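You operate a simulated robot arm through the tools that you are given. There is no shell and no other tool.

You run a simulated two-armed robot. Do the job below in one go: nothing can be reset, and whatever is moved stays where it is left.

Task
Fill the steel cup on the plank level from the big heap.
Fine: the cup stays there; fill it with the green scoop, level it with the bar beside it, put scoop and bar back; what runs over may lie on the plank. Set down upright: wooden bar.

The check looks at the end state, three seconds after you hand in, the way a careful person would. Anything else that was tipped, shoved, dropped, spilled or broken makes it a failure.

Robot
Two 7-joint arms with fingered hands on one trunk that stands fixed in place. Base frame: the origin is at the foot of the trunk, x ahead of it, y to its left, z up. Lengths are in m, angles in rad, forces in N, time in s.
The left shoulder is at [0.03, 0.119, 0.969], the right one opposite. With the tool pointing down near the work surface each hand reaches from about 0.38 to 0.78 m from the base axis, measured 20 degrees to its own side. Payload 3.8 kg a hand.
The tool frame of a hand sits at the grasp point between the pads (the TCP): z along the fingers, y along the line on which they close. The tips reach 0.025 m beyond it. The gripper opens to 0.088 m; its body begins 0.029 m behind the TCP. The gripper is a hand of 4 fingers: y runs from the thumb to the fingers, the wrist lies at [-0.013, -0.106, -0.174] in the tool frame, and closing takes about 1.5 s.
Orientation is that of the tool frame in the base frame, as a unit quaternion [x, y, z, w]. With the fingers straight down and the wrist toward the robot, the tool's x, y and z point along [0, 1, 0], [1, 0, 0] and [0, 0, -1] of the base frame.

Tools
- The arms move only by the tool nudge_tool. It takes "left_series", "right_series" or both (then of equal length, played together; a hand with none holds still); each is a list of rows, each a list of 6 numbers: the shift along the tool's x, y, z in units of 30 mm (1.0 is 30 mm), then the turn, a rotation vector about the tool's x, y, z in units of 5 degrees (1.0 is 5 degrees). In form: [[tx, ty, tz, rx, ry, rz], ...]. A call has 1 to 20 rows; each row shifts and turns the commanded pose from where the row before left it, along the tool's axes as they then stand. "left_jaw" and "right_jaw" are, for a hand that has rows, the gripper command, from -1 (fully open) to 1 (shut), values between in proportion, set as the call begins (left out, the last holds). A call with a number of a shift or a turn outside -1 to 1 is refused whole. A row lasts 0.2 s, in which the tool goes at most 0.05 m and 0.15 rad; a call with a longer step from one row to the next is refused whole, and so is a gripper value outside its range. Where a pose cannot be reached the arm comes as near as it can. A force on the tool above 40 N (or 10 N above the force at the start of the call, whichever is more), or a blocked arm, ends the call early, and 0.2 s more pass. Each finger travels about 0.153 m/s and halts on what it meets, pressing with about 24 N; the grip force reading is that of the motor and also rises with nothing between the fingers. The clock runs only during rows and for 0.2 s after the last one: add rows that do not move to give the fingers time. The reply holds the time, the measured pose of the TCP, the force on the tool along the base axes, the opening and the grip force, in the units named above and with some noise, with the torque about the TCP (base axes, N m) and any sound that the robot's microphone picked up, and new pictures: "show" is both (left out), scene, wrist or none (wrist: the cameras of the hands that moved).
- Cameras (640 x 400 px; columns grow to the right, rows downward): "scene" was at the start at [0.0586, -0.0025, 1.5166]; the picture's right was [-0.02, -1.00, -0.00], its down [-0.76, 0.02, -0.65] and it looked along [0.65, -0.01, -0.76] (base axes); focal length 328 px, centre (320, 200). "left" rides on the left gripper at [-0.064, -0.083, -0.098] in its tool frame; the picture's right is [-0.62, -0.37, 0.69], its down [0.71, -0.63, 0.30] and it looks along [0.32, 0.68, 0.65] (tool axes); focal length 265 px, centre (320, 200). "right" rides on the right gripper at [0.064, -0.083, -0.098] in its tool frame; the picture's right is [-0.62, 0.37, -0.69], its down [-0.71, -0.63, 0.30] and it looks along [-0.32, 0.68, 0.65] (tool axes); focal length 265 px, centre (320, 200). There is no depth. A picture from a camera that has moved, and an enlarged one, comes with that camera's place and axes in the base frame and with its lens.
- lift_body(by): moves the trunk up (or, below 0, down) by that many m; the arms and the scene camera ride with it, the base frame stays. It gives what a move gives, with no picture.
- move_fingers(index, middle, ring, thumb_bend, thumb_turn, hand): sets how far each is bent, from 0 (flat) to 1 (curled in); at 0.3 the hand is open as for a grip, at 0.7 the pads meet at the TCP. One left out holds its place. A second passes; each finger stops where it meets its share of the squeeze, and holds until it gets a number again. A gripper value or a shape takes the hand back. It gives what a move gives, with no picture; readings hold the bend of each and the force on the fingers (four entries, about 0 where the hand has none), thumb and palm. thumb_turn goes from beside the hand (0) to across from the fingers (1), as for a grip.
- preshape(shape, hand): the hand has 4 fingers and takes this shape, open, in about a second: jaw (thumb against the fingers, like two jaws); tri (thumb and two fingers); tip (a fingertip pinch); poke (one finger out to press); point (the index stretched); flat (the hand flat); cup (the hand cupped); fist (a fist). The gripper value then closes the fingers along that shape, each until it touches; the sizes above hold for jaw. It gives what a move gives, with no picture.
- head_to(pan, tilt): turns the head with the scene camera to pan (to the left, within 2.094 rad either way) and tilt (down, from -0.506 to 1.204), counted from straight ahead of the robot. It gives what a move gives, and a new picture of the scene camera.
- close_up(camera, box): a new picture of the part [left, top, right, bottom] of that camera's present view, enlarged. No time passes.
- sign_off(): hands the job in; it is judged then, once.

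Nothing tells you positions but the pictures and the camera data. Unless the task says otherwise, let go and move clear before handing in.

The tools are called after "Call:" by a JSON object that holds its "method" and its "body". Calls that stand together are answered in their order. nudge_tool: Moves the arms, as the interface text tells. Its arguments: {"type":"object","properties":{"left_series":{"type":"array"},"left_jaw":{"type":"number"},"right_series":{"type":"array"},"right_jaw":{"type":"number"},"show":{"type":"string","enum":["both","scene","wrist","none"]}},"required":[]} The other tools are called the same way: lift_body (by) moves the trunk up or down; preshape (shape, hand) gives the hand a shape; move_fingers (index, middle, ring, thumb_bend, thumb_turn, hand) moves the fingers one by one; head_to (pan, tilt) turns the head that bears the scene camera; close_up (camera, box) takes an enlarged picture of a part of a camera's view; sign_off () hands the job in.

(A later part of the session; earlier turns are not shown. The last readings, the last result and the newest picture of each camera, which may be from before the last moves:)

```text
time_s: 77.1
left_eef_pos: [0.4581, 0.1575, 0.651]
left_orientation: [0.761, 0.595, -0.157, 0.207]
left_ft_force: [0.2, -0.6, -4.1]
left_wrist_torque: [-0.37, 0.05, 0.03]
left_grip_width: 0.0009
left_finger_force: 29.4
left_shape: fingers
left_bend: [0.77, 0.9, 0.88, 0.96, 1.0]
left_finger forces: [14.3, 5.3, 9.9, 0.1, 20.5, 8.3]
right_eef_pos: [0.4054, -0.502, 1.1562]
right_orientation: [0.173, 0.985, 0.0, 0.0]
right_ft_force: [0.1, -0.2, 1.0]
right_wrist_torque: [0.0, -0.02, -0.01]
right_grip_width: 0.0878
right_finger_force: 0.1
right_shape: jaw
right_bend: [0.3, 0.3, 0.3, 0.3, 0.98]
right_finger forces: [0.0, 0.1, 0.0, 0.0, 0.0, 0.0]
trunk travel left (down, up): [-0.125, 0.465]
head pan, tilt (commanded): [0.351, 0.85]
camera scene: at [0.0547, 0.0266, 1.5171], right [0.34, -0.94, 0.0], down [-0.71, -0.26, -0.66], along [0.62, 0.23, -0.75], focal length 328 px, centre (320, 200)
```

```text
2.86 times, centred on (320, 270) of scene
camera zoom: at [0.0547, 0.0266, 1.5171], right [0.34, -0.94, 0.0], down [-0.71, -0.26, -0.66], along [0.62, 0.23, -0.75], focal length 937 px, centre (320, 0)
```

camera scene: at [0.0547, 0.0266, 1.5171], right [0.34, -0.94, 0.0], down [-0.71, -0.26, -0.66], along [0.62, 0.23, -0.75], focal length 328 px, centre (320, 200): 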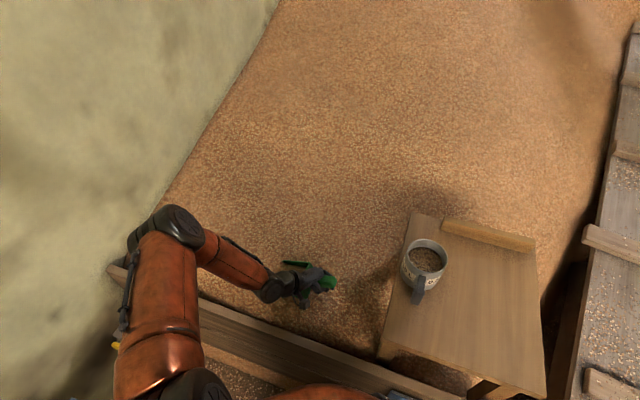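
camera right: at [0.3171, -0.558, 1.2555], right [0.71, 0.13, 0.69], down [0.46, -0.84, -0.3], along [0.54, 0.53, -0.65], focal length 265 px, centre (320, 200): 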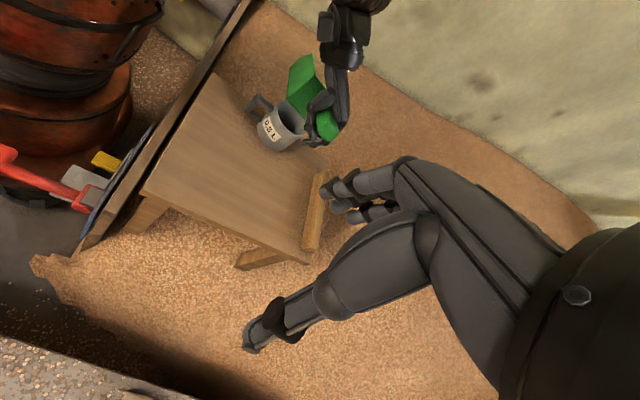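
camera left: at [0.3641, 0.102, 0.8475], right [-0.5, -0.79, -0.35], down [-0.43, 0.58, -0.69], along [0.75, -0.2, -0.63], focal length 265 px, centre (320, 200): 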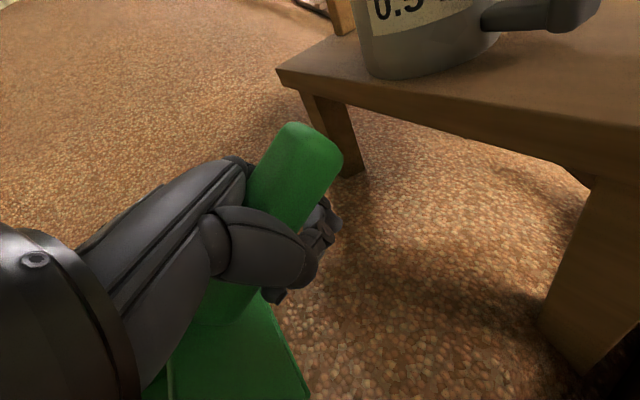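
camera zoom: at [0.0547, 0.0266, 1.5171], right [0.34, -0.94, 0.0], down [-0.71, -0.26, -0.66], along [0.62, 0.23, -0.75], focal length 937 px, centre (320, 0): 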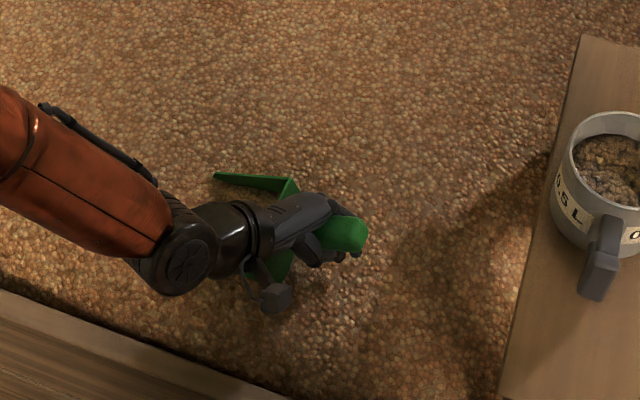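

The pan is buried and already reads loaded. I level it (slightly nose-up) and lift out gently.

Call:
{"method": "nudge_tool", "body": {"left_series": [[0.2, -0.05, 0, 0.26, 0.966, 0], [0.2, -0.05, 0, 0.26, 0.966, 0], [0.1, -0.03, 0, 0.26, 0.966, 0], [0, 0, -0.1, 0.26, 0.966, 0], [0, 0, -0.2, 0.26, 0.966, 0], [0, 0, -0.3, 0.26, 0.966, 0], [0, 0, -0.5, 0, 0, 0], [0, 0, -0.7, 0, 0, 0], [0, 0, -0.7, 0, 0, 0], [0, 0, -0.7, 0, 0, 0], [0, 0, -0.7, 0, 0, 0], [0, 0, -0.7, 0, 0, 0], [0, 0, -0.4, 0, 0, 0]], "show": "scene"}}

Call:
{"method": "close_up", "body": {"camera": "scene", "box": [220, 150, 400, 310]}}

```text
time_s: 79.9
left_eef_pos: [0.4586, 0.1755, 0.7951]
left_orientation: [0.788, 0.616, 0.001, 0.0]
left_ft_force: [0.1, -0.6, -3.5]
left_wrist_torque: [-0.29, -0.02, 0.0]
left_grip_width: 0.0009
left_finger_force: 28.5
left_shape: fingers
left_bend: [0.77, 0.9, 0.88, 0.96, 1.0]
left_finger forces: [14.1, 5.1, 10.1, 0.1, 20.4, 8.3]
right_eef_pos: [0.4059, -0.5024, 1.1561]
right_orientation: [0.174, 0.985, -0.001, 0.0]
right_ft_force: [0.1, -1.1, -0.7]
right_wrist_torque: [-0.01, 0.02, -0.01]
right_grip_width: 0.0878
right_finger_force: 0.1
right_shape: jaw
right_bend: [0.3, 0.3, 0.3, 0.3, 0.98]
right_finger forces: [0.1, 0.0, 0.1, 0.0, 0.0, 0.0]
trunk travel left (down, up): [-0.125, 0.465]
head pan, tilt (commanded): [0.351, 0.85]
camera scene: at [0.0546, 0.0262, 1.5171], right [0.34, -0.94, 0.0], down [-0.71, -0.26, -0.66], along [0.62, 0.23, -0.75], focal length 328 px, centre (320, 200)
```

scene: 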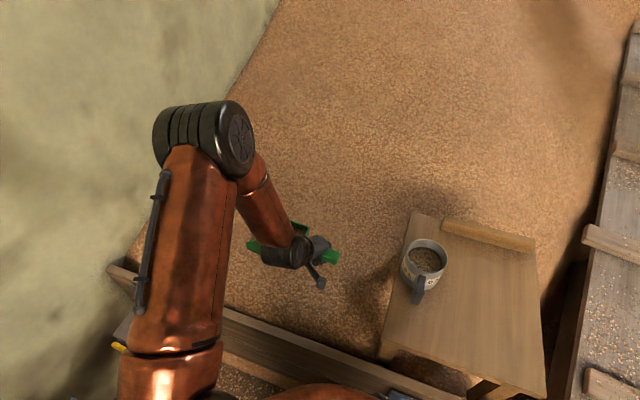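

```text
2.50 times, centred on (310, 230) of scene
camera zoom: at [0.0546, 0.0262, 1.5171], right [0.34, -0.94, 0.0], down [-0.71, -0.26, -0.66], along [0.62, 0.23, -0.75], focal length 820 px, centre (345, 125)
```

zoom: 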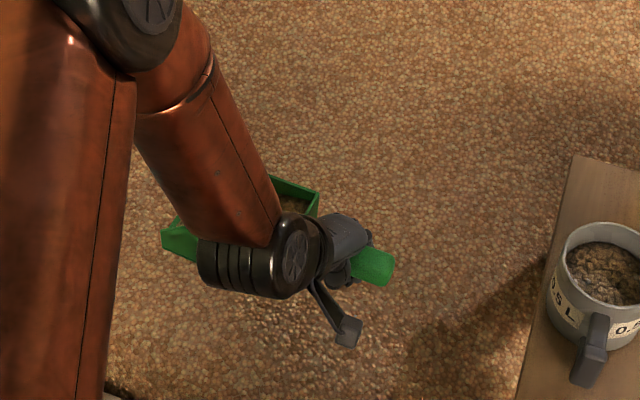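

Loaded again (~0.3 kg). I lift it to a safe height and carry it over to the right side of the cup.

Call:
{"method": "nudge_tool", "body": {"left_series": [[0, 0, -0.5, 0, 0, 0], [0, 0, -0.9, 0, 0, 0], [0, 0, -0.9, 0, 0, 0], [0, 0, -0.9, 0, 0, 0], [0, 0, -0.9, 0, 0, 0], [0, 0, -0.9, 0, 0, 0], [0, 0, -0.9, 0, 0, 0], [0, 0, -0.9, 0, 0, 0], [0, 0, -0.9, 0, 0, 0], [0, 0, -0.9, 0, 0, 0], [0, 0, -0.9, 0, 0, 0], [0, 0, -0.4, 0, 0, 0]], "show": "none"}}

Call:
{"method": "nudge_tool", "body": {"left_series": [[-0.5, 0.16, 0, 0, 0, 0], [-0.866, 0.274, 0, 0, 0, 0], [-0.866, 0.274, 0, 0, 0, 0], [-0.866, 0.274, 0, 0, 0, 0], [-0.866, 0.274, 0, 0, 0, 0], [-0.866, 0.274, 0, 0, 0, 0], [-0.866, 0.274, 0, 0, 0, 0], [-0.866, 0.274, 0, 0, 0, 0], [-0.866, 0.274, 0, 0, 0, 0], [-0.866, 0.274, 0, 0, 0, 0], [-0.866, 0.274, 0, 0, 0, 0], [-0.866, 0.274, 0, 0, 0, 0], [-0.866, 0.274, 0, 0, 0, 0], [-0.866, 0.274, 0, 0, 0, 0], [-0.866, 0.274, 0, 0, 0, 0], [-0.37, 0.12, 0, 0, 0, 0]], "show": "none"}}

Call:
{"method": "head_to", "body": {"pan": -0.05, "tilt": 0.9}}

Call:
{"method": "close_up", "body": {"camera": "right", "box": [200, 0, 440, 180]}}

```text
time_s: 82.5
left_eef_pos: [0.4596, 0.176, 1.0914]
left_orientation: [0.788, 0.615, 0.0, 0.0]
left_ft_force: [1.2, 0.4, -4.0]
left_wrist_torque: [-0.31, 0.02, -0.01]
left_grip_width: 0.0007
left_finger_force: 27.7
left_shape: fingers
left_bend: [0.77, 0.9, 0.88, 0.96, 1.0]
left_finger forces: [13.5, 4.5, 9.8, 0.0, 20.1, 8.9]
right_eef_pos: [0.4054, -0.5009, 1.1576]
right_orientation: [0.173, 0.985, 0.0, 0.0]
right_ft_force: [0.2, 0.2, 0.9]
right_wrist_torque: [0.0, 0.01, -0.02]
right_grip_width: 0.0877
right_finger_force: 0.0
right_shape: jaw
right_bend: [0.3, 0.3, 0.3, 0.3, 0.98]
right_finger forces: [0.0, 0.0, 0.0, 0.0, 0.0, 0.0]
trunk travel left (down, up): [-0.125, 0.465]
head pan, tilt (commanded): [0.351, 0.85]
```

```text
time_s: 85.9
left_eef_pos: [0.4838, -0.2334, 1.0907]
left_orientation: [0.788, 0.615, -0.001, -0.001]
left_ft_force: [0.7, -0.6, -3.4]
left_wrist_torque: [-0.3, 0.01, -0.02]
left_grip_width: 0.0008
left_finger_force: 29.1
left_shape: fingers
left_bend: [0.77, 0.9, 0.88, 0.96, 1.0]
left_finger forces: [13.2, 4.5, 10.6, 0.0, 19.9, 8.9]
right_eef_pos: [0.4052, -0.5034, 1.156]
right_orientation: [0.173, 0.985, -0.001, 0.0]
right_ft_force: [0.3, -0.1, 0.1]
right_wrist_torque: [0.0, 0.04, 0.0]
right_grip_width: 0.0875
right_finger_force: 0.1
right_shape: jaw
right_bend: [0.3, 0.3, 0.3, 0.3, 0.98]
right_finger forces: [0.0, 0.0, 0.0, 0.0, 0.1, 0.0]
trunk travel left (down, up): [-0.125, 0.465]
head pan, tilt (commanded): [0.351, 0.85]
```

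```text
time_s: 86.8
left_eef_pos: [0.4828, -0.2315, 1.0909]
left_orientation: [0.788, 0.615, -0.001, 0.001]
left_ft_force: [-0.8, 0.4, -4.3]
left_wrist_torque: [-0.26, 0.05, 0.01]
left_grip_width: 0.001
left_finger_force: 29.0
left_shape: fingers
left_bend: [0.77, 0.9, 0.88, 0.96, 1.0]
left_finger forces: [13.2, 4.5, 10.5, 0.1, 19.8, 8.9]
right_eef_pos: [0.4053, -0.5021, 1.1556]
right_orientation: [0.173, 0.985, 0.001, 0.001]
right_ft_force: [-0.3, 0.9, 1.0]
right_wrist_torque: [-0.04, -0.01, 0.01]
right_grip_width: 0.0878
right_finger_force: 0.0
right_shape: jaw
right_bend: [0.3, 0.3, 0.3, 0.3, 0.98]
right_finger forces: [0.1, 0.0, 0.0, 0.0, 0.0, 0.0]
trunk travel left (down, up): [-0.125, 0.465]
head pan, tilt (commanded): [-0.051, 0.901]
camera scene: at [0.0567, -0.0049, 1.5132], right [-0.05, -1.0, 0.0], down [-0.78, 0.04, -0.62], along [0.62, -0.03, -0.78], focal length 328 px, centre (320, 200)
```

scene: 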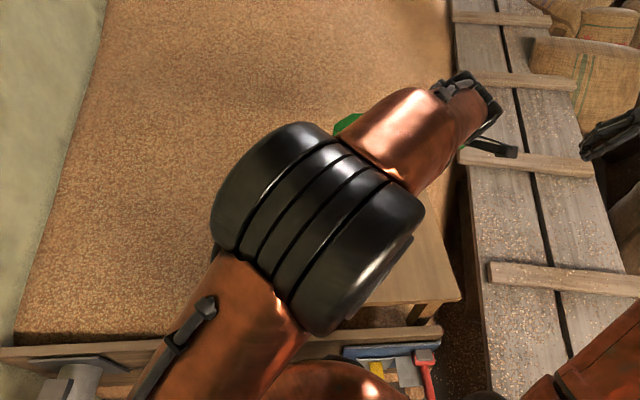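

```text
2.22 times, centred on (320, 90) of right
camera zoom: at [0.3171, -0.5579, 1.2556], right [0.71, 0.13, 0.69], down [0.46, -0.84, -0.3], along [0.54, 0.53, -0.65], focal length 590 px, centre (320, 444)
```

zoom: 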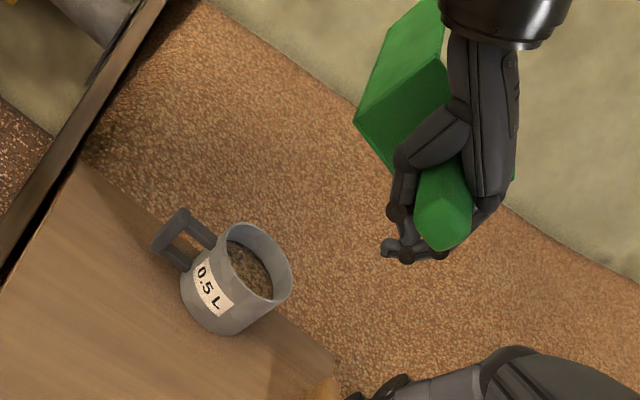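

Now I lower over the cup and tilt in small increments, since only about a third of this load is needed plus a mound.

Call:
{"method": "nudge_tool", "body": {"left_series": [[0, 0, 0.7, 0, 0, 0], [0, 0, 0.85, 0, 0, 0], [0, 0, 0.85, 0, 0, 0], [0, 0, 0.85, 0, 0, 0], [0, 0, 0, 0.1735, -0.985, 0], [0, 0, 0, 0.1735, -0.985, 0], [0, 0, 0, 0.1735, -0.985, 0], [0, 0, 0, 0.1735, -0.985, 0], [-0.135, -0.15, 0.067, 0.1735, -0.985, 0], [0, 0, 0, 0, 0, 0], [0, 0, 0, 0, 0, 0]], "show": "none"}}

Call:
{"method": "close_up", "body": {"camera": "scene", "box": [300, 150, 460, 280]}}

Call:
{"method": "close_up", "body": {"camera": "right", "box": [230, 50, 370, 170]}}

```text
time_s: 89.2
left_eef_pos: [0.4779, -0.2359, 0.9941]
left_orientation: [0.769, 0.601, -0.192, 0.102]
left_ft_force: [-0.3, 0.0, -1.4]
left_wrist_torque: [-0.15, 0.0, 0.01]
left_grip_width: 0.0011
left_finger_force: 27.5
left_shape: fingers
left_bend: [0.77, 0.9, 0.88, 0.96, 1.0]
left_finger forces: [13.0, 4.2, 9.4, 0.0, 19.9, 8.9]
right_eef_pos: [0.4042, -0.5035, 1.1565]
right_orientation: [0.173, 0.985, 0.0, 0.0]
right_ft_force: [0.1, -1.3, -0.5]
right_wrist_torque: [0.03, 0.0, -0.03]
right_grip_width: 0.0878
right_finger_force: 0.1
right_shape: jaw
right_bend: [0.3, 0.3, 0.3, 0.3, 0.98]
right_finger forces: [0.0, 0.0, 0.1, 0.0, 0.0, 0.0]
trunk travel left (down, up): [-0.125, 0.465]
head pan, tilt (commanded): [-0.051, 0.901]
```

```text
3.08 times, centred on (380, 215) of scene
camera zoom: at [0.0566, -0.0048, 1.5132], right [-0.05, -1.0, 0.0], down [-0.78, 0.04, -0.62], along [0.62, -0.03, -0.78], focal length 1009 px, centre (135, 154)
```

zoom: 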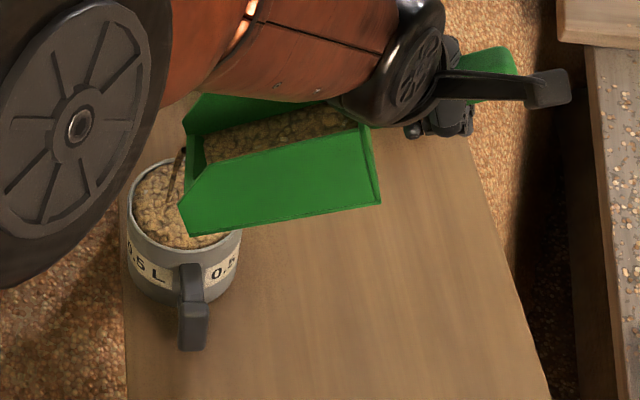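

```text
3.33 times, centred on (300, 110) of right
camera zoom: at [0.3171, -0.5577, 1.2557], right [0.71, 0.13, 0.69], down [0.46, -0.84, -0.3], along [0.54, 0.53, -0.65], focal length 885 px, centre (387, 500)
```

zoom: 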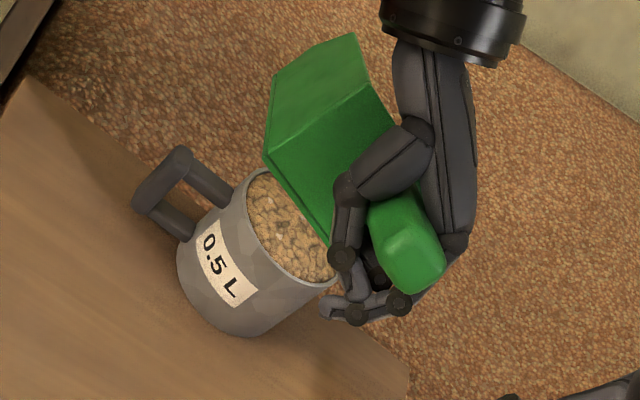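

The cup already looks full to the rim. I tilt the scoop back immediately and raise it to inspect.

Call:
{"method": "nudge_tool", "body": {"left_series": [[0, 0, 0, -0.1735, 0.985, 0], [0, 0, 0, -0.1735, 0.985, 0], [0, 0, 0, -0.1735, 0.985, 0], [0, 0, 0, -0.1735, 0.985, 0], [0, 0, 0, -0.1735, 0.985, 0], [0, 0, -0.6, 0, 0, 0], [0, 0, -0.8, 0, 0, 0], [0, 0, -0.8, 0, 0, 0], [0, 0, -0.6, 0, 0, 0]], "show": "none"}}

Call:
{"method": "close_up", "body": {"camera": "scene", "box": [300, 150, 460, 280]}}

Call:
{"method": "close_up", "body": {"camera": "right", "box": [230, 70, 330, 170]}}

```text
time_s: 91.2
left_eef_pos: [0.4785, -0.2352, 1.0787]
left_orientation: [0.788, 0.616, -0.001, -0.001]
left_ft_force: [0.1, -0.6, -1.6]
left_wrist_torque: [-0.2, 0.0, 0.01]
left_grip_width: 0.001
left_finger_force: 27.0
left_shape: fingers
left_bend: [0.77, 0.9, 0.88, 0.96, 1.0]
left_finger forces: [13.0, 3.9, 9.2, 0.1, 19.6, 8.4]
right_eef_pos: [0.4055, -0.5023, 1.1575]
right_orientation: [0.174, 0.985, 0.0, 0.0]
right_ft_force: [-0.2, -0.1, -0.6]
right_wrist_torque: [0.0, 0.02, 0.02]
right_grip_width: 0.0876
right_finger_force: 0.2
right_shape: jaw
right_bend: [0.3, 0.3, 0.3, 0.3, 0.98]
right_finger forces: [0.0, 0.1, 0.1, 0.0, 0.0, 0.1]
trunk travel left (down, up): [-0.125, 0.465]
head pan, tilt (commanded): [-0.051, 0.901]
```

```text
3.08 times, centred on (380, 215) of scene
camera zoom: at [0.0563, -0.0049, 1.5132], right [-0.05, -1.0, 0.0], down [-0.78, 0.04, -0.62], along [0.62, -0.03, -0.78], focal length 1009 px, centre (135, 154)
```

zoom: 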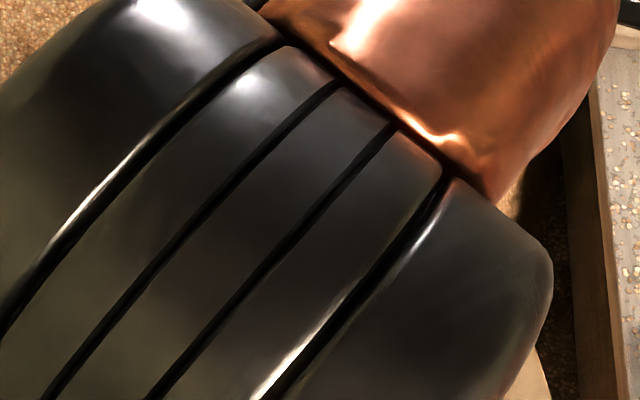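

```text
4.00 times, centred on (280, 120) of right
camera zoom: at [0.3168, -0.5578, 1.2557], right [0.71, 0.13, 0.69], down [0.46, -0.84, -0.3], along [0.54, 0.53, -0.65], focal length 1062 px, centre (480, 520)
```

zoom: 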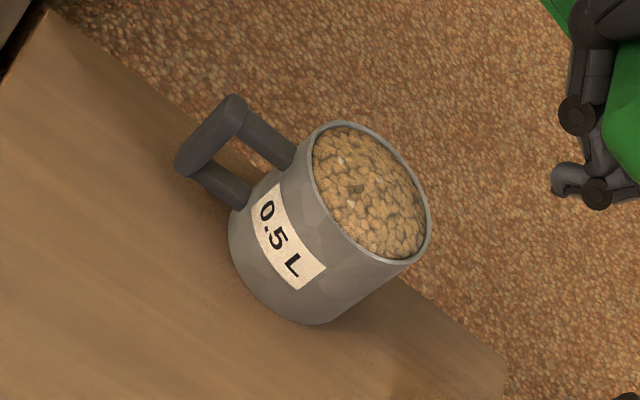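

The cup is filled just about to the rim. For a proper strike-off it needs a slight mound, and the scoop still holds about 60%, so I add a little more in fine steps.

Call:
{"method": "nudge_tool", "body": {"left_series": [[0, 0, 0.6, 0, 0, 0], [0, 0, 0.8, 0, 0, 0], [0, 0, 0.8, 0, 0, 0], [0, 0, 0.6, 0, 0, 0], [0, 0, 0, 0.1735, -0.985, 0], [0, 0, 0, 0.1735, -0.985, 0], [0, 0, 0, 0.1735, -0.985, 0], [0, 0, 0, 0.1735, -0.985, 0], [0, 0, 0, 0.1735, -0.985, 0], [0, 0, 0, 0, 0, 0]], "show": "none"}}

Call:
{"method": "close_up", "body": {"camera": "scene", "box": [310, 160, 430, 260]}}

Call:
{"method": "close_up", "body": {"camera": "right", "box": [230, 70, 330, 170]}}

```text
time_s: 93.3
left_eef_pos: [0.4782, -0.2372, 0.9937]
left_orientation: [0.77, 0.6, -0.192, 0.102]
left_ft_force: [0.4, -1.4, -2.0]
left_wrist_torque: [-0.13, -0.02, -0.01]
left_grip_width: 0.0011
left_finger_force: 26.0
left_shape: fingers
left_bend: [0.77, 0.9, 0.88, 0.96, 1.0]
left_finger forces: [12.5, 3.8, 9.1, 0.0, 19.2, 7.8]
right_eef_pos: [0.4049, -0.503, 1.1555]
right_orientation: [0.174, 0.985, 0.0, 0.0]
right_ft_force: [-0.9, 0.4, 0.2]
right_wrist_torque: [0.01, 0.03, -0.02]
right_grip_width: 0.0879
right_finger_force: 0.0
right_shape: jaw
right_bend: [0.3, 0.3, 0.3, 0.3, 0.98]
right_finger forces: [0.0, 0.0, 0.0, 0.1, 0.1, 0.1]
trunk travel left (down, up): [-0.125, 0.465]
head pan, tilt (commanded): [-0.051, 0.901]
```

```text
4.00 times, centred on (370, 210) of scene
camera zoom: at [0.0562, -0.0053, 1.5132], right [-0.05, -1.0, 0.0], down [-0.78, 0.04, -0.62], along [0.62, -0.03, -0.78], focal length 1312 px, centre (120, 160)
```

zoom: 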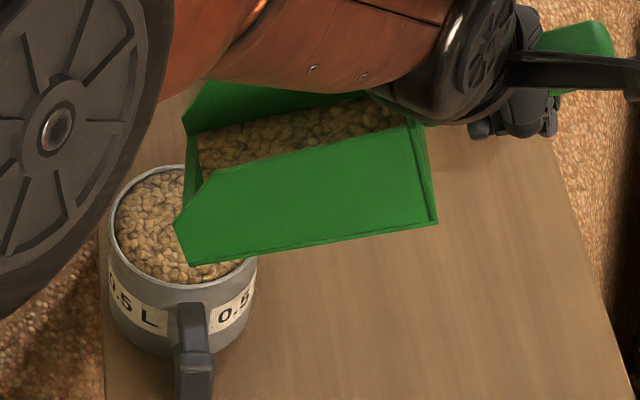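

```text
4.00 times, centred on (280, 120) of right
camera zoom: at [0.3167, -0.5582, 1.2555], right [0.71, 0.13, 0.69], down [0.46, -0.84, -0.3], along [0.54, 0.53, -0.65], focal length 1062 px, centre (480, 520)
```

zoom: 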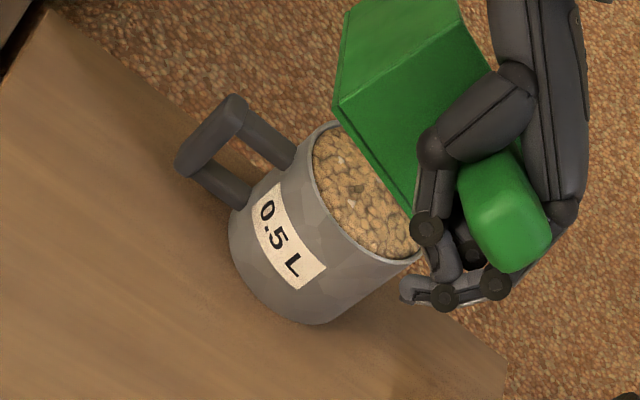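

No flow at 25° now. I tilt a few degrees more and pause.

Call:
{"method": "nudge_tool", "body": {"left_series": [[0, 0, -0.3, 0.1041, -0.591, 0], [0, 0, 0, 0, 0, 0]], "show": "none"}}

Call:
{"method": "close_up", "body": {"camera": "scene", "box": [310, 160, 430, 260]}}

Call:
{"method": "close_up", "body": {"camera": "right", "box": [230, 70, 330, 170]}}

```text
time_s: 94.0
left_eef_pos: [0.4798, -0.2335, 1.0004]
left_orientation: [0.765, 0.597, -0.214, 0.113]
left_ft_force: [0.3, 0.0, -1.7]
left_wrist_torque: [-0.21, 0.05, -0.01]
left_grip_width: 0.0013
left_finger_force: 26.4
left_shape: fingers
left_bend: [0.77, 0.9, 0.88, 0.96, 1.0]
left_finger forces: [12.4, 3.7, 9.1, 0.0, 19.0, 7.7]
right_eef_pos: [0.4053, -0.5029, 1.1565]
right_orientation: [0.174, 0.985, 0.001, 0.0]
right_ft_force: [0.0, 0.5, -1.1]
right_wrist_torque: [-0.06, 0.0, -0.01]
right_grip_width: 0.0875
right_finger_force: 0.0
right_shape: jaw
right_bend: [0.3, 0.3, 0.3, 0.3, 0.98]
right_finger forces: [0.0, 0.0, 0.0, 0.0, 0.1, 0.0]
trunk travel left (down, up): [-0.125, 0.465]
head pan, tilt (commanded): [-0.051, 0.901]
```

```text
4.00 times, centred on (370, 210) of scene
camera zoom: at [0.0563, -0.0054, 1.5132], right [-0.05, -1.0, 0.0], down [-0.78, 0.04, -0.62], along [0.62, -0.03, -0.78], focal length 1312 px, centre (120, 160)
```

zoom: 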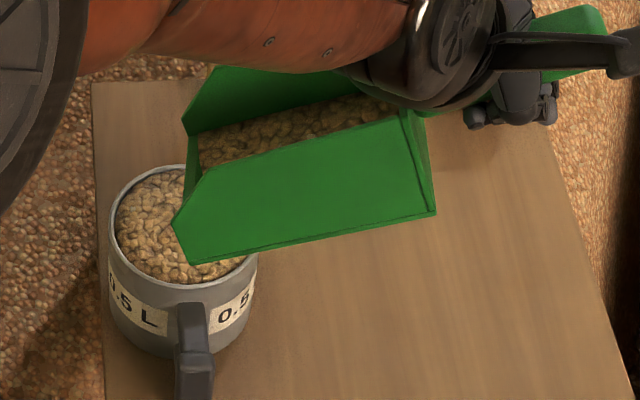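

```text
4.00 times, centred on (280, 120) of right
camera zoom: at [0.3168, -0.5583, 1.2555], right [0.71, 0.13, 0.69], down [0.46, -0.84, -0.3], along [0.54, 0.53, -0.65], focal length 1062 px, centre (480, 520)
```

zoom: 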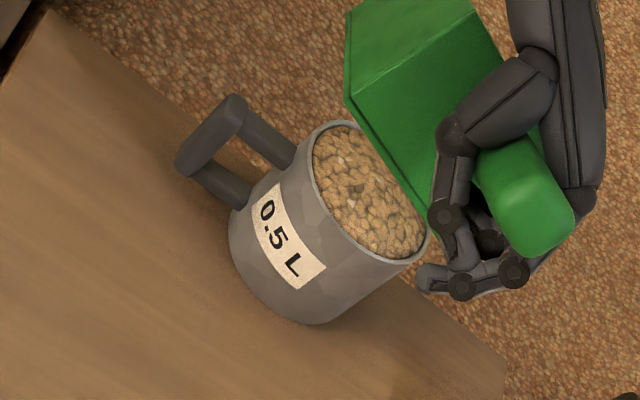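

Call:
{"method": "nudge_tool", "body": {"left_series": [[0, 0, -0.3, 0.1041, -0.591, 0], [0, 0, 0, 0, 0, 0]], "show": "none"}}

Call:
{"method": "close_up", "body": {"camera": "scene", "box": [310, 160, 430, 260]}}

Call:
{"method": "close_up", "body": {"camera": "right", "box": [230, 70, 330, 170]}}

```text
time_s: 94.5
left_eef_pos: [0.4812, -0.2294, 1.0093]
left_orientation: [0.759, 0.594, -0.236, 0.126]
left_ft_force: [-0.6, 0.7, -2.3]
left_wrist_torque: [-0.17, 0.03, 0.0]
left_grip_width: 0.0009
left_finger_force: 25.6
left_shape: fingers
left_bend: [0.77, 0.9, 0.88, 0.96, 1.0]
left_finger forces: [12.4, 3.6, 9.0, 0.0, 19.0, 7.7]
right_eef_pos: [0.4057, -0.502, 1.1564]
right_orientation: [0.174, 0.985, -0.001, 0.0]
right_ft_force: [1.2, 0.3, 0.4]
right_wrist_torque: [0.0, 0.03, -0.02]
right_grip_width: 0.0877
right_finger_force: 0.1
right_shape: jaw
right_bend: [0.3, 0.3, 0.3, 0.3, 0.98]
right_finger forces: [0.0, 0.0, 0.0, 0.0, 0.0, 0.0]
trunk travel left (down, up): [-0.125, 0.465]
head pan, tilt (commanded): [-0.051, 0.901]
```

```text
4.00 times, centred on (370, 210) of scene
camera zoom: at [0.0564, -0.0054, 1.5132], right [-0.05, -1.0, 0.0], down [-0.78, 0.04, -0.62], along [0.62, -0.03, -0.78], focal length 1312 px, centre (120, 160)
```

zoom: 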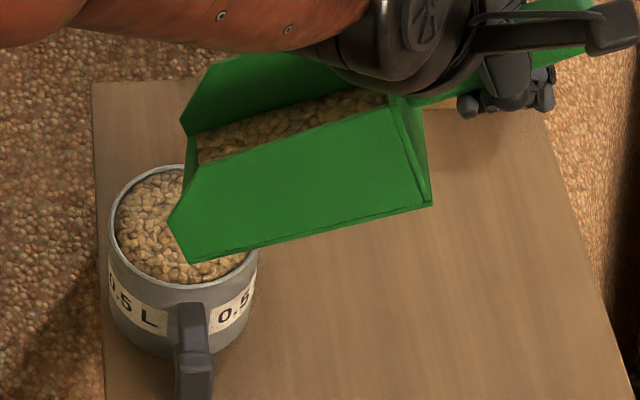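

```text
4.00 times, centred on (280, 120) of right
camera zoom: at [0.3169, -0.5583, 1.2555], right [0.71, 0.13, 0.69], down [0.46, -0.84, -0.3], along [0.54, 0.53, -0.65], focal length 1062 px, centre (480, 520)
```

zoom: 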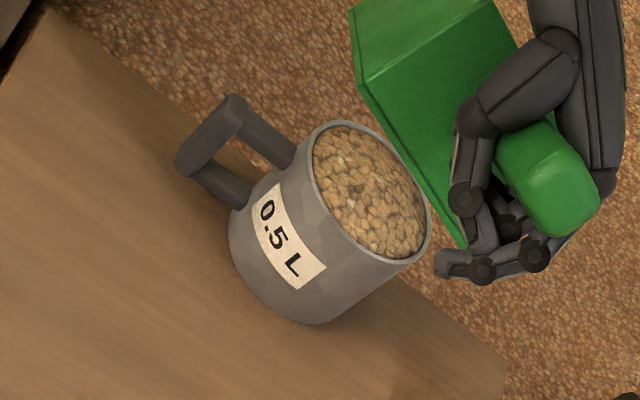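

Call:
{"method": "nudge_tool", "body": {"left_series": [[0, 0, -0.3, 0.1041, -0.591, 0], [0, 0, 0, 0, 0, 0]], "show": "none"}}

Call:
{"method": "close_up", "body": {"camera": "scene", "box": [310, 160, 430, 260]}}

Call:
{"method": "close_up", "body": {"camera": "right", "box": [230, 70, 330, 170]}}

```text
time_s: 95.2
left_eef_pos: [0.4832, -0.2259, 1.0167]
left_orientation: [0.754, 0.588, -0.258, 0.137]
left_ft_force: [0.5, 0.8, -2.0]
left_wrist_torque: [-0.11, 0.01, -0.01]
left_grip_width: 0.0009
left_finger_force: 25.8
left_shape: fingers
left_bend: [0.77, 0.9, 0.88, 0.96, 1.0]
left_finger forces: [12.3, 3.6, 8.7, 0.0, 19.0, 7.7]
right_eef_pos: [0.4046, -0.5033, 1.1574]
right_orientation: [0.173, 0.985, 0.0, 0.0]
right_ft_force: [-0.3, 0.1, 0.9]
right_wrist_torque: [0.01, 0.0, 0.02]
right_grip_width: 0.0876
right_finger_force: 0.1
right_shape: jaw
right_bend: [0.3, 0.3, 0.3, 0.3, 0.98]
right_finger forces: [0.0, 0.0, 0.1, 0.1, 0.2, 0.0]
trunk travel left (down, up): [-0.125, 0.465]
head pan, tilt (commanded): [-0.051, 0.901]
```

```text
4.00 times, centred on (370, 210) of scene
camera zoom: at [0.0563, -0.0054, 1.5132], right [-0.05, -1.0, 0.0], down [-0.78, 0.04, -0.62], along [0.62, -0.03, -0.78], focal length 1312 px, centre (120, 160)
```

zoom: 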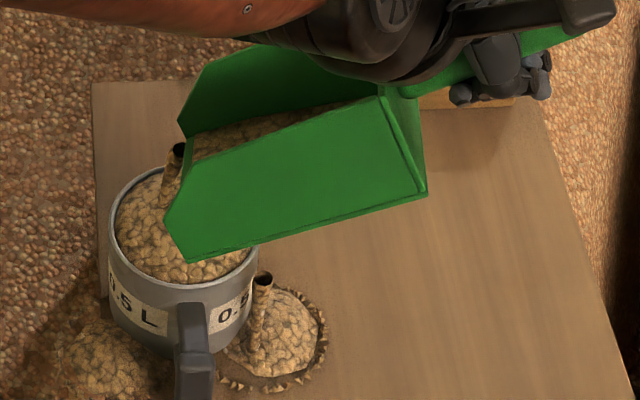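

```text
4.00 times, centred on (280, 120) of right
camera zoom: at [0.3168, -0.5583, 1.2555], right [0.71, 0.13, 0.69], down [0.46, -0.84, -0.3], along [0.54, 0.53, -0.65], focal length 1062 px, centre (480, 520)
```

zoom: 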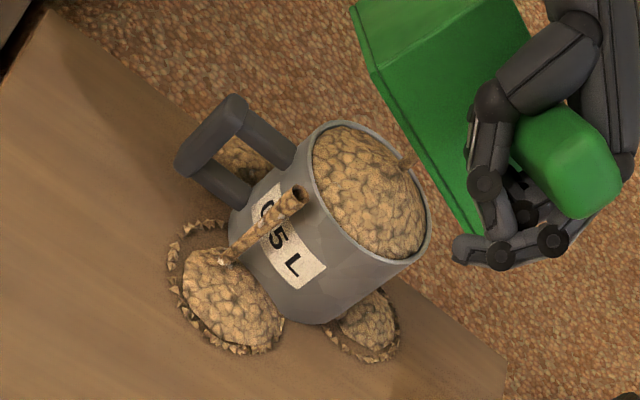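

The cup is now heaped and has started running over onto the plank (permitted). I stop the pour at once by tilting back.

Call:
{"method": "nudge_tool", "body": {"left_series": [[0, 0, 0, -0.1735, 0.985, 0], [0, 0, 0, -0.1735, 0.985, 0], [0, 0, 0, -0.1735, 0.985, 0], [0, 0, 0, -0.1735, 0.985, 0], [0, 0, 0, -0.1735, 0.985, 0], [0, 0, 0, -0.1735, 0.985, 0], [0, 0, 0, -0.1388, 0.788, 0]], "show": "none"}}

Call:
{"method": "close_up", "body": {"camera": "scene", "box": [300, 160, 440, 280]}}

Call:
{"method": "close_up", "body": {"camera": "right", "box": [220, 70, 340, 170]}}

```text
time_s: 96.8
left_eef_pos: [0.483, -0.2263, 1.0177]
left_orientation: [0.788, 0.616, -0.001, 0.001]
left_ft_force: [-0.1, 0.9, -1.6]
left_wrist_torque: [-0.11, -0.02, 0.02]
left_grip_width: 0.0013
left_finger_force: 24.6
left_shape: fingers
left_bend: [0.77, 0.9, 0.88, 0.96, 1.0]
left_finger forces: [12.4, 3.4, 8.5, 0.0, 18.7, 6.8]
right_eef_pos: [0.4055, -0.5029, 1.156]
right_orientation: [0.173, 0.985, -0.001, 0.0]
right_ft_force: [-0.6, 0.3, 0.4]
right_wrist_torque: [-0.02, 0.0, 0.02]
right_grip_width: 0.0876
right_finger_force: 0.0
right_shape: jaw
right_bend: [0.3, 0.3, 0.3, 0.3, 0.98]
right_finger forces: [0.1, 0.0, 0.0, 0.0, 0.0, 0.0]
trunk travel left (down, up): [-0.125, 0.465]
head pan, tilt (commanded): [-0.051, 0.901]
```

```text
3.33 times, centred on (370, 220) of scene
camera zoom: at [0.0563, -0.0052, 1.5132], right [-0.05, -1.0, 0.0], down [-0.78, 0.04, -0.62], along [0.62, -0.03, -0.78], focal length 1094 px, centre (153, 133)
```

zoom: 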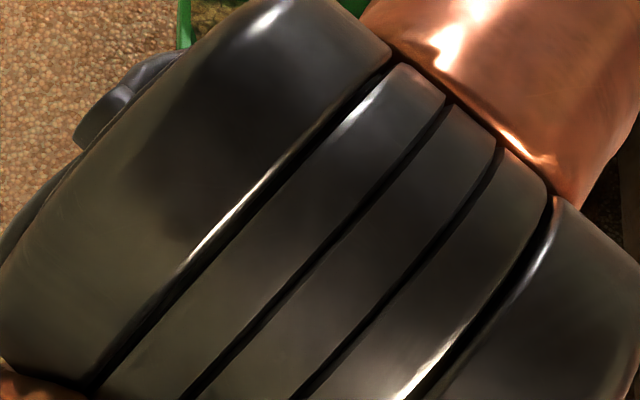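

```text
4.00 times, centred on (280, 120) of right
camera zoom: at [0.3168, -0.5581, 1.2555], right [0.71, 0.13, 0.69], down [0.46, -0.84, -0.3], along [0.54, 0.53, -0.65], focal length 1062 px, centre (480, 520)
```

zoom: 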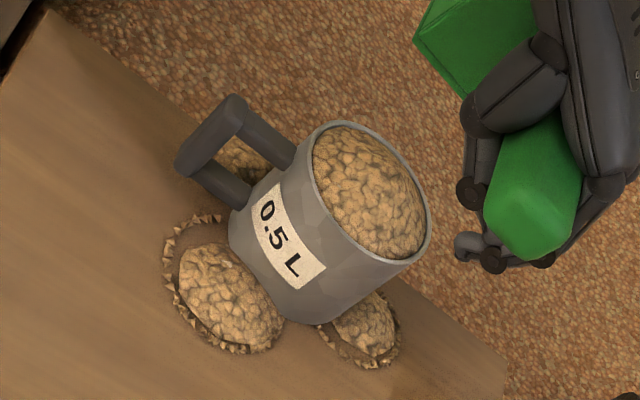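

The cup is heaped and the overflow lies on the plank. I take the scoop, with its small remainder, back left over the heap to tip the rest out there.

Call:
{"method": "nudge_tool", "body": {"left_series": [[0, 0, -0.8, 0, 0, 0], [0, 0, -0.9, 0, 0, 0], [0, 0, -0.9, 0, 0, 0], [0.5, -0.16, -0.3, 0, 0, 0], [0.92, -0.29, 0, 0, 0, 0], [0.92, -0.29, 0, 0, 0, 0], [0.92, -0.29, 0, 0, 0, 0], [0.92, -0.29, 0, 0, 0, 0], [0.92, -0.29, 0, 0, 0, 0], [0.92, -0.29, 0, 0, 0, 0], [0.92, -0.29, 0, 0, 0, 0], [0.92, -0.29, 0, 0, 0, 0], [0.92, -0.29, 0, 0, 0, 0], [0.92, -0.29, 0, 0, 0, 0], [0.92, -0.29, 0, 0, 0, 0], [0.92, -0.29, 0, 0, 0, 0], [0.5, -0.16, 0, 0, 0, 0]], "show": "none"}}

Call:
{"method": "nudge_tool", "body": {"left_series": [[0, 0, 0.8, 0, 0, 0], [0, 0, 0.9, 0, 0, 0], [0, 0, 0.9, 0, 0, 0], [0, 0, 0.9, 0, 0, 0], [0, 0, 0.9, 0, 0, 0], [0, 0, 0.8, 0, 0, 0], [0, 0, 0, -0.26, -0.966, 0], [0, 0, 0, -0.26, -0.966, 0], [0, 0, 0, -0.26, -0.966, 0], [0, 0, 0, -0.26, -0.966, 0], [0, 0, 0, -0.26, -0.966, 0], [0, 0, 0, -0.26, -0.966, 0], [0, 0, 0, -0.26, -0.966, 0], [0, 0, 0, -0.26, -0.966, 0], [0, 0, 0, -0.26, -0.966, 0], [0, 0, 0, -0.26, -0.966, 0], [0, 0, 0, -0.26, -0.966, 0], [0, 0, 0, -0.26, -0.966, 0], [0, 0, 0, -0.26, -0.966, 0], [0, 0, 0, -0.26, -0.966, 0]], "show": "scene"}}

Call:
{"method": "close_up", "body": {"camera": "scene", "box": [290, 160, 450, 300]}}

```text
time_s: 100.3
left_eef_pos: [0.4601, 0.1544, 1.1041]
left_orientation: [0.788, 0.616, 0.0, 0.0]
left_ft_force: [-0.1, -1.0, -1.3]
left_wrist_torque: [-0.12, 0.02, 0.02]
left_grip_width: 0.0015
left_finger_force: 24.4
left_shape: fingers
left_bend: [0.77, 0.9, 0.88, 0.96, 1.0]
left_finger forces: [12.0, 3.1, 8.3, 0.0, 18.3, 7.0]
right_eef_pos: [0.4056, -0.5021, 1.1572]
right_orientation: [0.174, 0.985, 0.0, -0.001]
right_ft_force: [0.0, 0.9, 0.2]
right_wrist_torque: [0.0, -0.03, -0.03]
right_grip_width: 0.0876
right_finger_force: 0.0
right_shape: jaw
right_bend: [0.3, 0.3, 0.3, 0.3, 0.98]
right_finger forces: [0.0, 0.0, 0.1, 0.0, 0.0, 0.1]
trunk travel left (down, up): [-0.125, 0.465]
head pan, tilt (commanded): [-0.051, 0.901]
```

```text
time_s: 104.5
left_eef_pos: [0.4608, 0.1552, 0.9478]
left_orientation: [0.645, 0.504, -0.345, 0.46]
left_ft_force: [-0.9, 0.1, 0.0]
left_wrist_torque: [-0.08, -0.01, -0.02]
left_grip_width: 0.0013
left_finger_force: 19.7
left_shape: fingers
left_bend: [0.77, 0.9, 0.88, 0.96, 1.0]
left_finger forces: [11.5, 0.4, 7.0, 0.0, 16.4, 4.6]
right_eef_pos: [0.4063, -0.5024, 1.1575]
right_orientation: [0.173, 0.985, 0.0, 0.0]
right_ft_force: [0.3, -0.8, -0.5]
right_wrist_torque: [-0.03, 0.03, 0.0]
right_grip_width: 0.0876
right_finger_force: 0.1
right_shape: jaw
right_bend: [0.3, 0.3, 0.3, 0.3, 0.98]
right_finger forces: [0.1, 0.1, 0.0, 0.0, 0.1, 0.1]
trunk travel left (down, up): [-0.125, 0.465]
head pan, tilt (commanded): [-0.051, 0.901]
camera scene: at [0.0564, -0.0044, 1.5132], right [-0.05, -1.0, 0.0], down [-0.78, 0.04, -0.62], along [0.62, -0.03, -0.78], focal length 328 px, centre (320, 200)
```

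scene: 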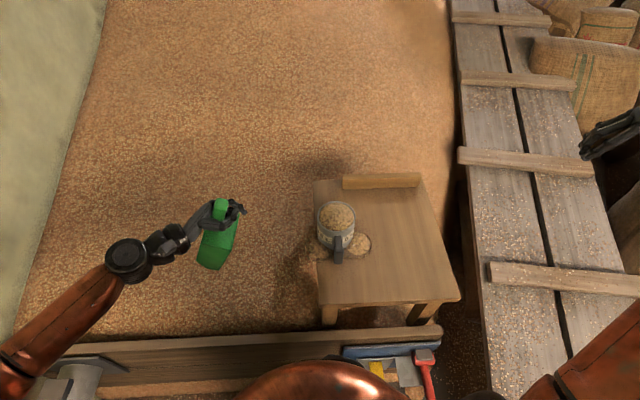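

```text
2.86 times, centred on (370, 230) of scene
camera zoom: at [0.0564, -0.0044, 1.5132], right [-0.05, -1.0, 0.0], down [-0.78, 0.04, -0.62], along [0.62, -0.03, -0.78], focal length 937 px, centre (177, 114)
```

zoom: 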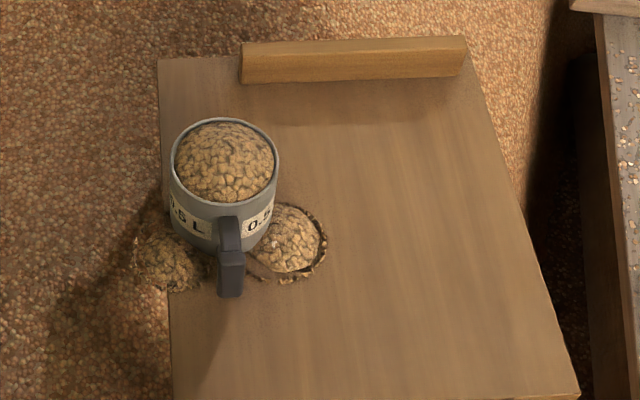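

The scoop is emptied over the heap, and the cup is nicely heaped. The grip force has been easing off, so I re-tighten the fingers before levelling the scoop.

Call:
{"method": "move_fingers", "body": {"hand": "left", "index": 1.0, "middle": 1.0, "ring": 1.0, "thumb_bend": 1.0}}

Call:
{"method": "close_up", "body": {"camera": "scene", "box": [140, 170, 280, 290]}}

Call:
{"method": "close_up", "body": {"camera": "left", "box": [0, 0, 640, 400]}}

```text
time_s: 105.5
left_eef_pos: [0.4605, 0.1557, 0.9479]
left_orientation: [0.645, 0.505, -0.346, 0.459]
left_ft_force: [0.7, -0.2, -1.0]
left_wrist_torque: [-0.08, 0.03, 0.0]
left_grip_width: 0.0
left_finger_force: 34.7
left_shape: fingers
left_bend: [0.84, 0.93, 0.91, 1.0, 1.0]
left_finger forces: [16.8, 8.1, 11.7, 0.0, 20.9, 11.6]
right_eef_pos: [0.4061, -0.5025, 1.1572]
right_orientation: [0.174, 0.985, 0.0, 0.0]
right_ft_force: [-0.3, -0.9, -0.8]
right_wrist_torque: [0.01, -0.03, -0.01]
right_grip_width: 0.0876
right_finger_force: 0.0
right_shape: jaw
right_bend: [0.3, 0.3, 0.3, 0.3, 0.98]
right_finger forces: [0.1, 0.0, 0.0, 0.1, 0.1, 0.0]
trunk travel left (down, up): [-0.125, 0.465]
head pan, tilt (commanded): [-0.051, 0.901]
```

```text
3.33 times, centred on (210, 230) of scene
camera zoom: at [0.0564, -0.0045, 1.5132], right [-0.05, -1.0, 0.0], down [-0.78, 0.04, -0.62], along [0.62, -0.03, -0.78], focal length 1094 px, centre (687, 100)
```

zoom: 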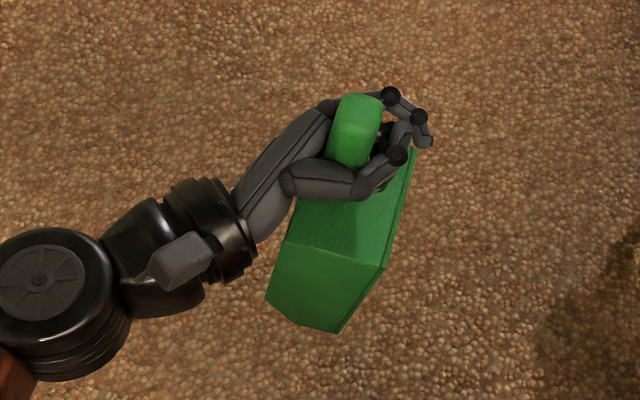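

```text
1.00 times, centred on (320, 200) of left (not enlarged: the box is as wide or as high as the picture)
camera zoom: at [0.3629, 0.2304, 1.0193], right [-0.5, -0.83, 0.24], down [-0.42, 0.0, -0.91], along [0.75, -0.55, -0.35], focal length 265 px, centre (320, 200)
```

zoom: 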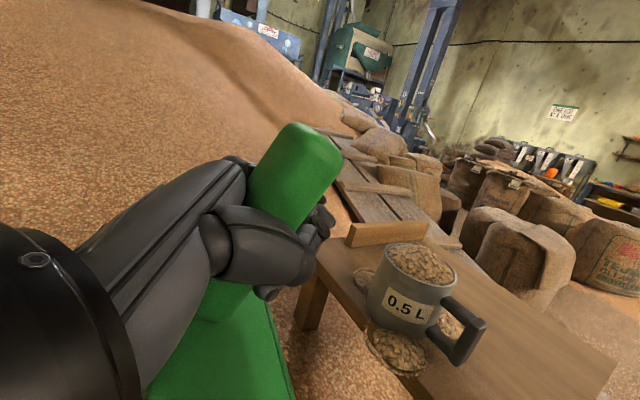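

Grip is firm again. I level the scoop and turn it back to point straight ahead, as it originally lay.

Call:
{"method": "nudge_tool", "body": {"left_series": [[0, 0, 0, 0.26, 0.966, 0], [0, 0, 0, 0.26, 0.966, 0], [0, 0, 0, 0.26, 0.966, 0], [0, 0, 0, 0.26, 0.966, 0], [0, 0, 0, 0.26, 0.966, 0], [0, 0, 0, 0.26, 0.966, 0], [0, 0, 0, 0.26, 0.966, 0], [0, 0, 0, 0.26, 0.966, 0], [0, 0, 0, 0.26, 0.966, 0], [0, 0, 0, 0.26, 0.966, 0], [0, 0, 0, 0.26, 0.966, 0], [0, 0, 0, 0.26, 0.966, 0], [0, 0, 0, 0.26, 0.966, 0], [0, 0, 0, 0.26, 0.966, 0], [0, 0, -0.8, 0, 0, 0], [0, 0, -0.9, 0, 0, 0], [0, 0, -0.9, 0, 0, 0]], "show": "none"}}

Call:
{"method": "nudge_tool", "body": {"left_series": [[0, 0, 0, 0, 0, 1], [0, 0, 0, 0, 0, 1], [0, 0, 0, 0, 0, 1], [0, 0, 0, 0, 0, 1], [0, 0, 0, 0, 0, 1], [0, 0, 0, 0, 0, 1], [0, 0, 0, 0, 0, 1], [0, 0, 0, 0, 0, 1], [0, 0, 0, 0, 0, 1], [0, 0, 0, 0, 0, 1], [0, 0, 0, 0, 0, 1], [0, 0, 0, 0, 0, 1], [0, 0, 0, 0, 0, 1], [0, 0, 0, 0, 0, 1], [0, 0, 0, 0, 0, 1]], "show": "scene"}}

Call:
{"method": "close_up", "body": {"camera": "scene", "box": [140, 130, 320, 280]}}

```text
time_s: 109.2
left_eef_pos: [0.4588, 0.1537, 1.0267]
left_orientation: [0.788, 0.616, -0.001, 0.0]
left_ft_force: [-0.4, 0.5, -0.9]
left_wrist_torque: [-0.08, 0.02, 0.01]
left_grip_width: 0.0
left_finger_force: 31.3
left_shape: fingers
left_bend: [0.84, 0.93, 0.91, 1.0, 1.0]
left_finger forces: [16.5, 7.6, 11.3, 0.0, 18.7, 8.3]
right_eef_pos: [0.4053, -0.5026, 1.1566]
right_orientation: [0.173, 0.985, 0.0, 0.0]
right_ft_force: [-0.2, -0.2, -0.5]
right_wrist_torque: [0.03, -0.01, -0.04]
right_grip_width: 0.0878
right_finger_force: 0.1
right_shape: jaw
right_bend: [0.3, 0.3, 0.3, 0.3, 0.98]
right_finger forces: [0.0, 0.0, 0.0, 0.0, 0.0, 0.0]
trunk travel left (down, up): [-0.125, 0.465]
head pan, tilt (commanded): [-0.051, 0.901]
```

```text
time_s: 112.3
left_eef_pos: [0.4606, 0.1535, 1.0275]
left_orientation: [1.0, 0.008, -0.002, 0.001]
left_ft_force: [-0.2, 0.3, -0.3]
left_wrist_torque: [-0.04, 0.1, -0.01]
left_grip_width: 0.0001
left_finger_force: 29.9
left_shape: fingers
left_bend: [0.84, 0.93, 0.91, 1.0, 1.0]
left_finger forces: [16.4, 7.3, 10.9, 0.1, 18.0, 8.0]
right_eef_pos: [0.4054, -0.5017, 1.1571]
right_orientation: [0.173, 0.985, 0.0, -0.001]
right_ft_force: [0.7, 0.2, -0.4]
right_wrist_torque: [-0.01, 0.02, -0.02]
right_grip_width: 0.0878
right_finger_force: 0.1
right_shape: jaw
right_bend: [0.3, 0.3, 0.3, 0.3, 0.98]
right_finger forces: [0.1, 0.1, 0.1, 0.0, 0.1, 0.1]
trunk travel left (down, up): [-0.125, 0.465]
head pan, tilt (commanded): [-0.051, 0.901]
camera scene: at [0.0567, -0.0046, 1.5132], right [-0.05, -1.0, 0.0], down [-0.78, 0.04, -0.62], along [0.62, -0.03, -0.78], focal length 328 px, centre (320, 200)
```

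scene: 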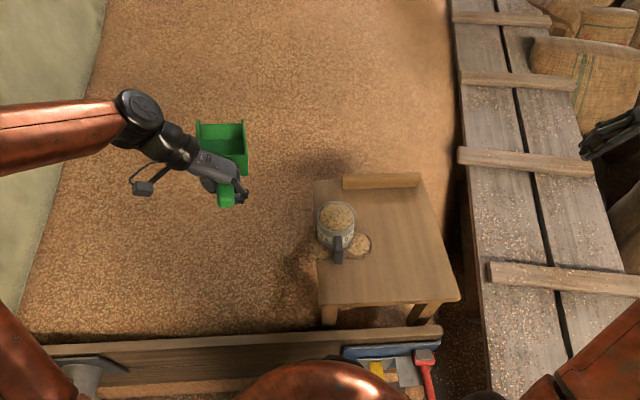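

```text
2.67 times, centred on (230, 205) of scene
camera zoom: at [0.0567, -0.0046, 1.5132], right [-0.05, -1.0, 0.0], down [-0.78, 0.04, -0.62], along [0.62, -0.03, -0.78], focal length 875 px, centre (560, 187)
```

zoom: 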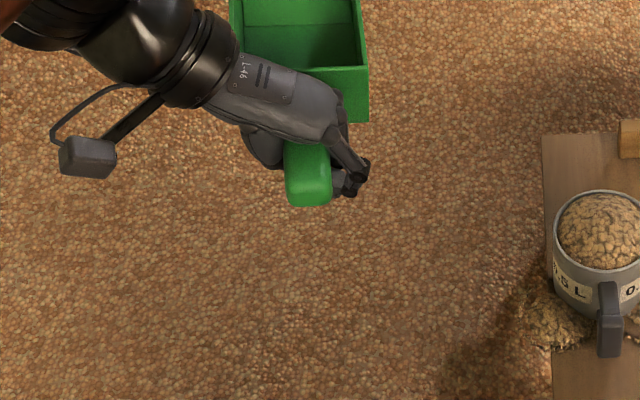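

The scoop is empty and level, pointing ~15° left of straight. I turn it the last bit to face straight ahead and carry it right, over to its original spot, at a safe height.

Call:
{"method": "nudge_tool", "body": {"left_series": [[0, 0, 0, 0, 0, 1], [0, 0, 0, 0, 0, 1], [0, 0, 0, 0, 0, 1], [0, 0, 0, 0, 0, 0.5], [0.1, 0.5, 0, 0, 0, 0], [0.158, 0.949, 0, 0, 0, 0], [0.158, 0.949, 0, 0, 0, 0], [0.158, 0.949, 0, 0, 0, 0], [0.158, 0.949, 0, 0, 0, 0], [0.158, 0.949, 0, 0, 0, 0], [0.158, 0.949, 0, 0, 0, 0], [0.158, 0.949, 0, 0, 0, 0], [0.158, 0.949, 0, 0, 0, 0], [0.158, 0.949, 0, 0, 0, 0], [0.158, 0.949, 0, 0, 0, 0], [0.158, 0.949, 0, 0, 0, 0], [0.158, 0.949, 0, 0, 0, 0], [0.158, 0.949, 0, 0, 0, 0], [0.158, 0.949, 0, 0, 0, 0], [0.08, 0.45, 0, 0, 0, 0]], "show": "both"}}

Call:
{"method": "close_up", "body": {"camera": "right", "box": [150, 0, 450, 250]}}

```text
time_s: 116.5
left_eef_pos: [0.4062, -0.2769, 1.0252]
left_orientation: [0.99, -0.144, 0.001, 0.0]
left_ft_force: [0.1, -0.7, -0.6]
left_wrist_torque: [0.02, 0.09, 0.03]
left_grip_width: 0.0
left_finger_force: 30.1
left_shape: fingers
left_bend: [0.84, 0.93, 0.91, 1.0, 1.0]
left_finger forces: [16.0, 7.4, 10.6, 0.0, 17.6, 8.2]
right_eef_pos: [0.4042, -0.5026, 1.1561]
right_orientation: [0.173, 0.985, 0.0, 0.0]
right_ft_force: [-0.2, -1.0, 0.0]
right_wrist_torque: [0.01, 0.0, -0.03]
right_grip_width: 0.0877
right_finger_force: 0.1
right_shape: jaw
right_bend: [0.3, 0.3, 0.3, 0.3, 0.98]
right_finger forces: [0.0, 0.0, 0.1, 0.0, 0.1, 0.0]
trunk travel left (down, up): [-0.125, 0.465]
head pan, tilt (commanded): [-0.051, 0.901]
camera scene: at [0.0564, -0.0051, 1.5132], right [-0.05, -1.0, 0.0], down [-0.78, 0.04, -0.62], along [0.62, -0.03, -0.78], focal length 328 px, centre (320, 200)
camera left: at [0.3696, -0.1788, 1.1241], right [-0.49, 0.53, -0.69], down [0.86, 0.4, -0.3], along [0.12, -0.75, -0.65], focal length 265 px, centre (320, 200)
```

scene: 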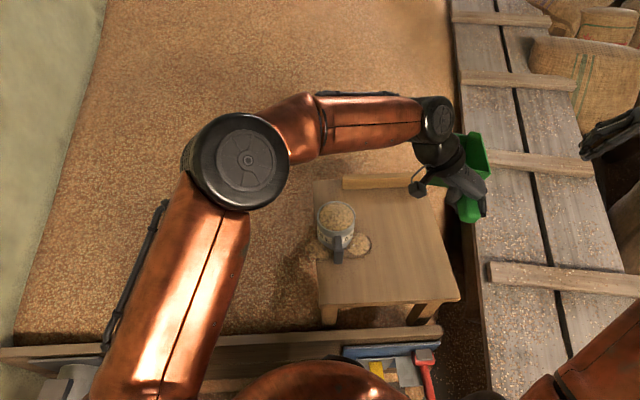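
left: 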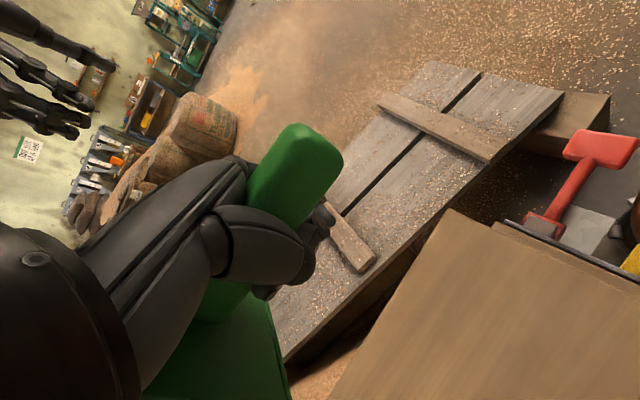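

```text
1.60 times, centred on (300, 125) of right
camera zoom: at [0.317, -0.558, 1.2556], right [0.71, 0.13, 0.69], down [0.46, -0.84, -0.3], along [0.54, 0.53, -0.65], focal length 425 px, centre (352, 320)
```

zoom: 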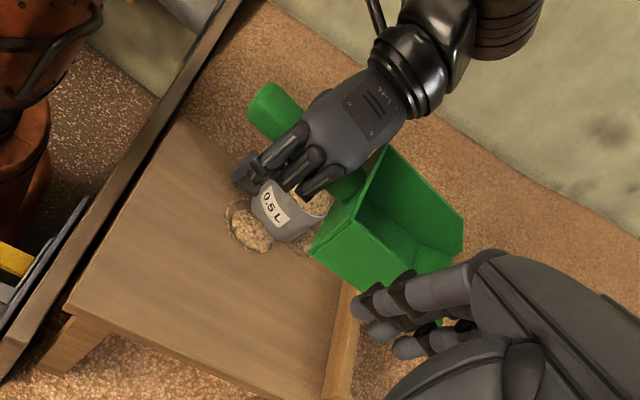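

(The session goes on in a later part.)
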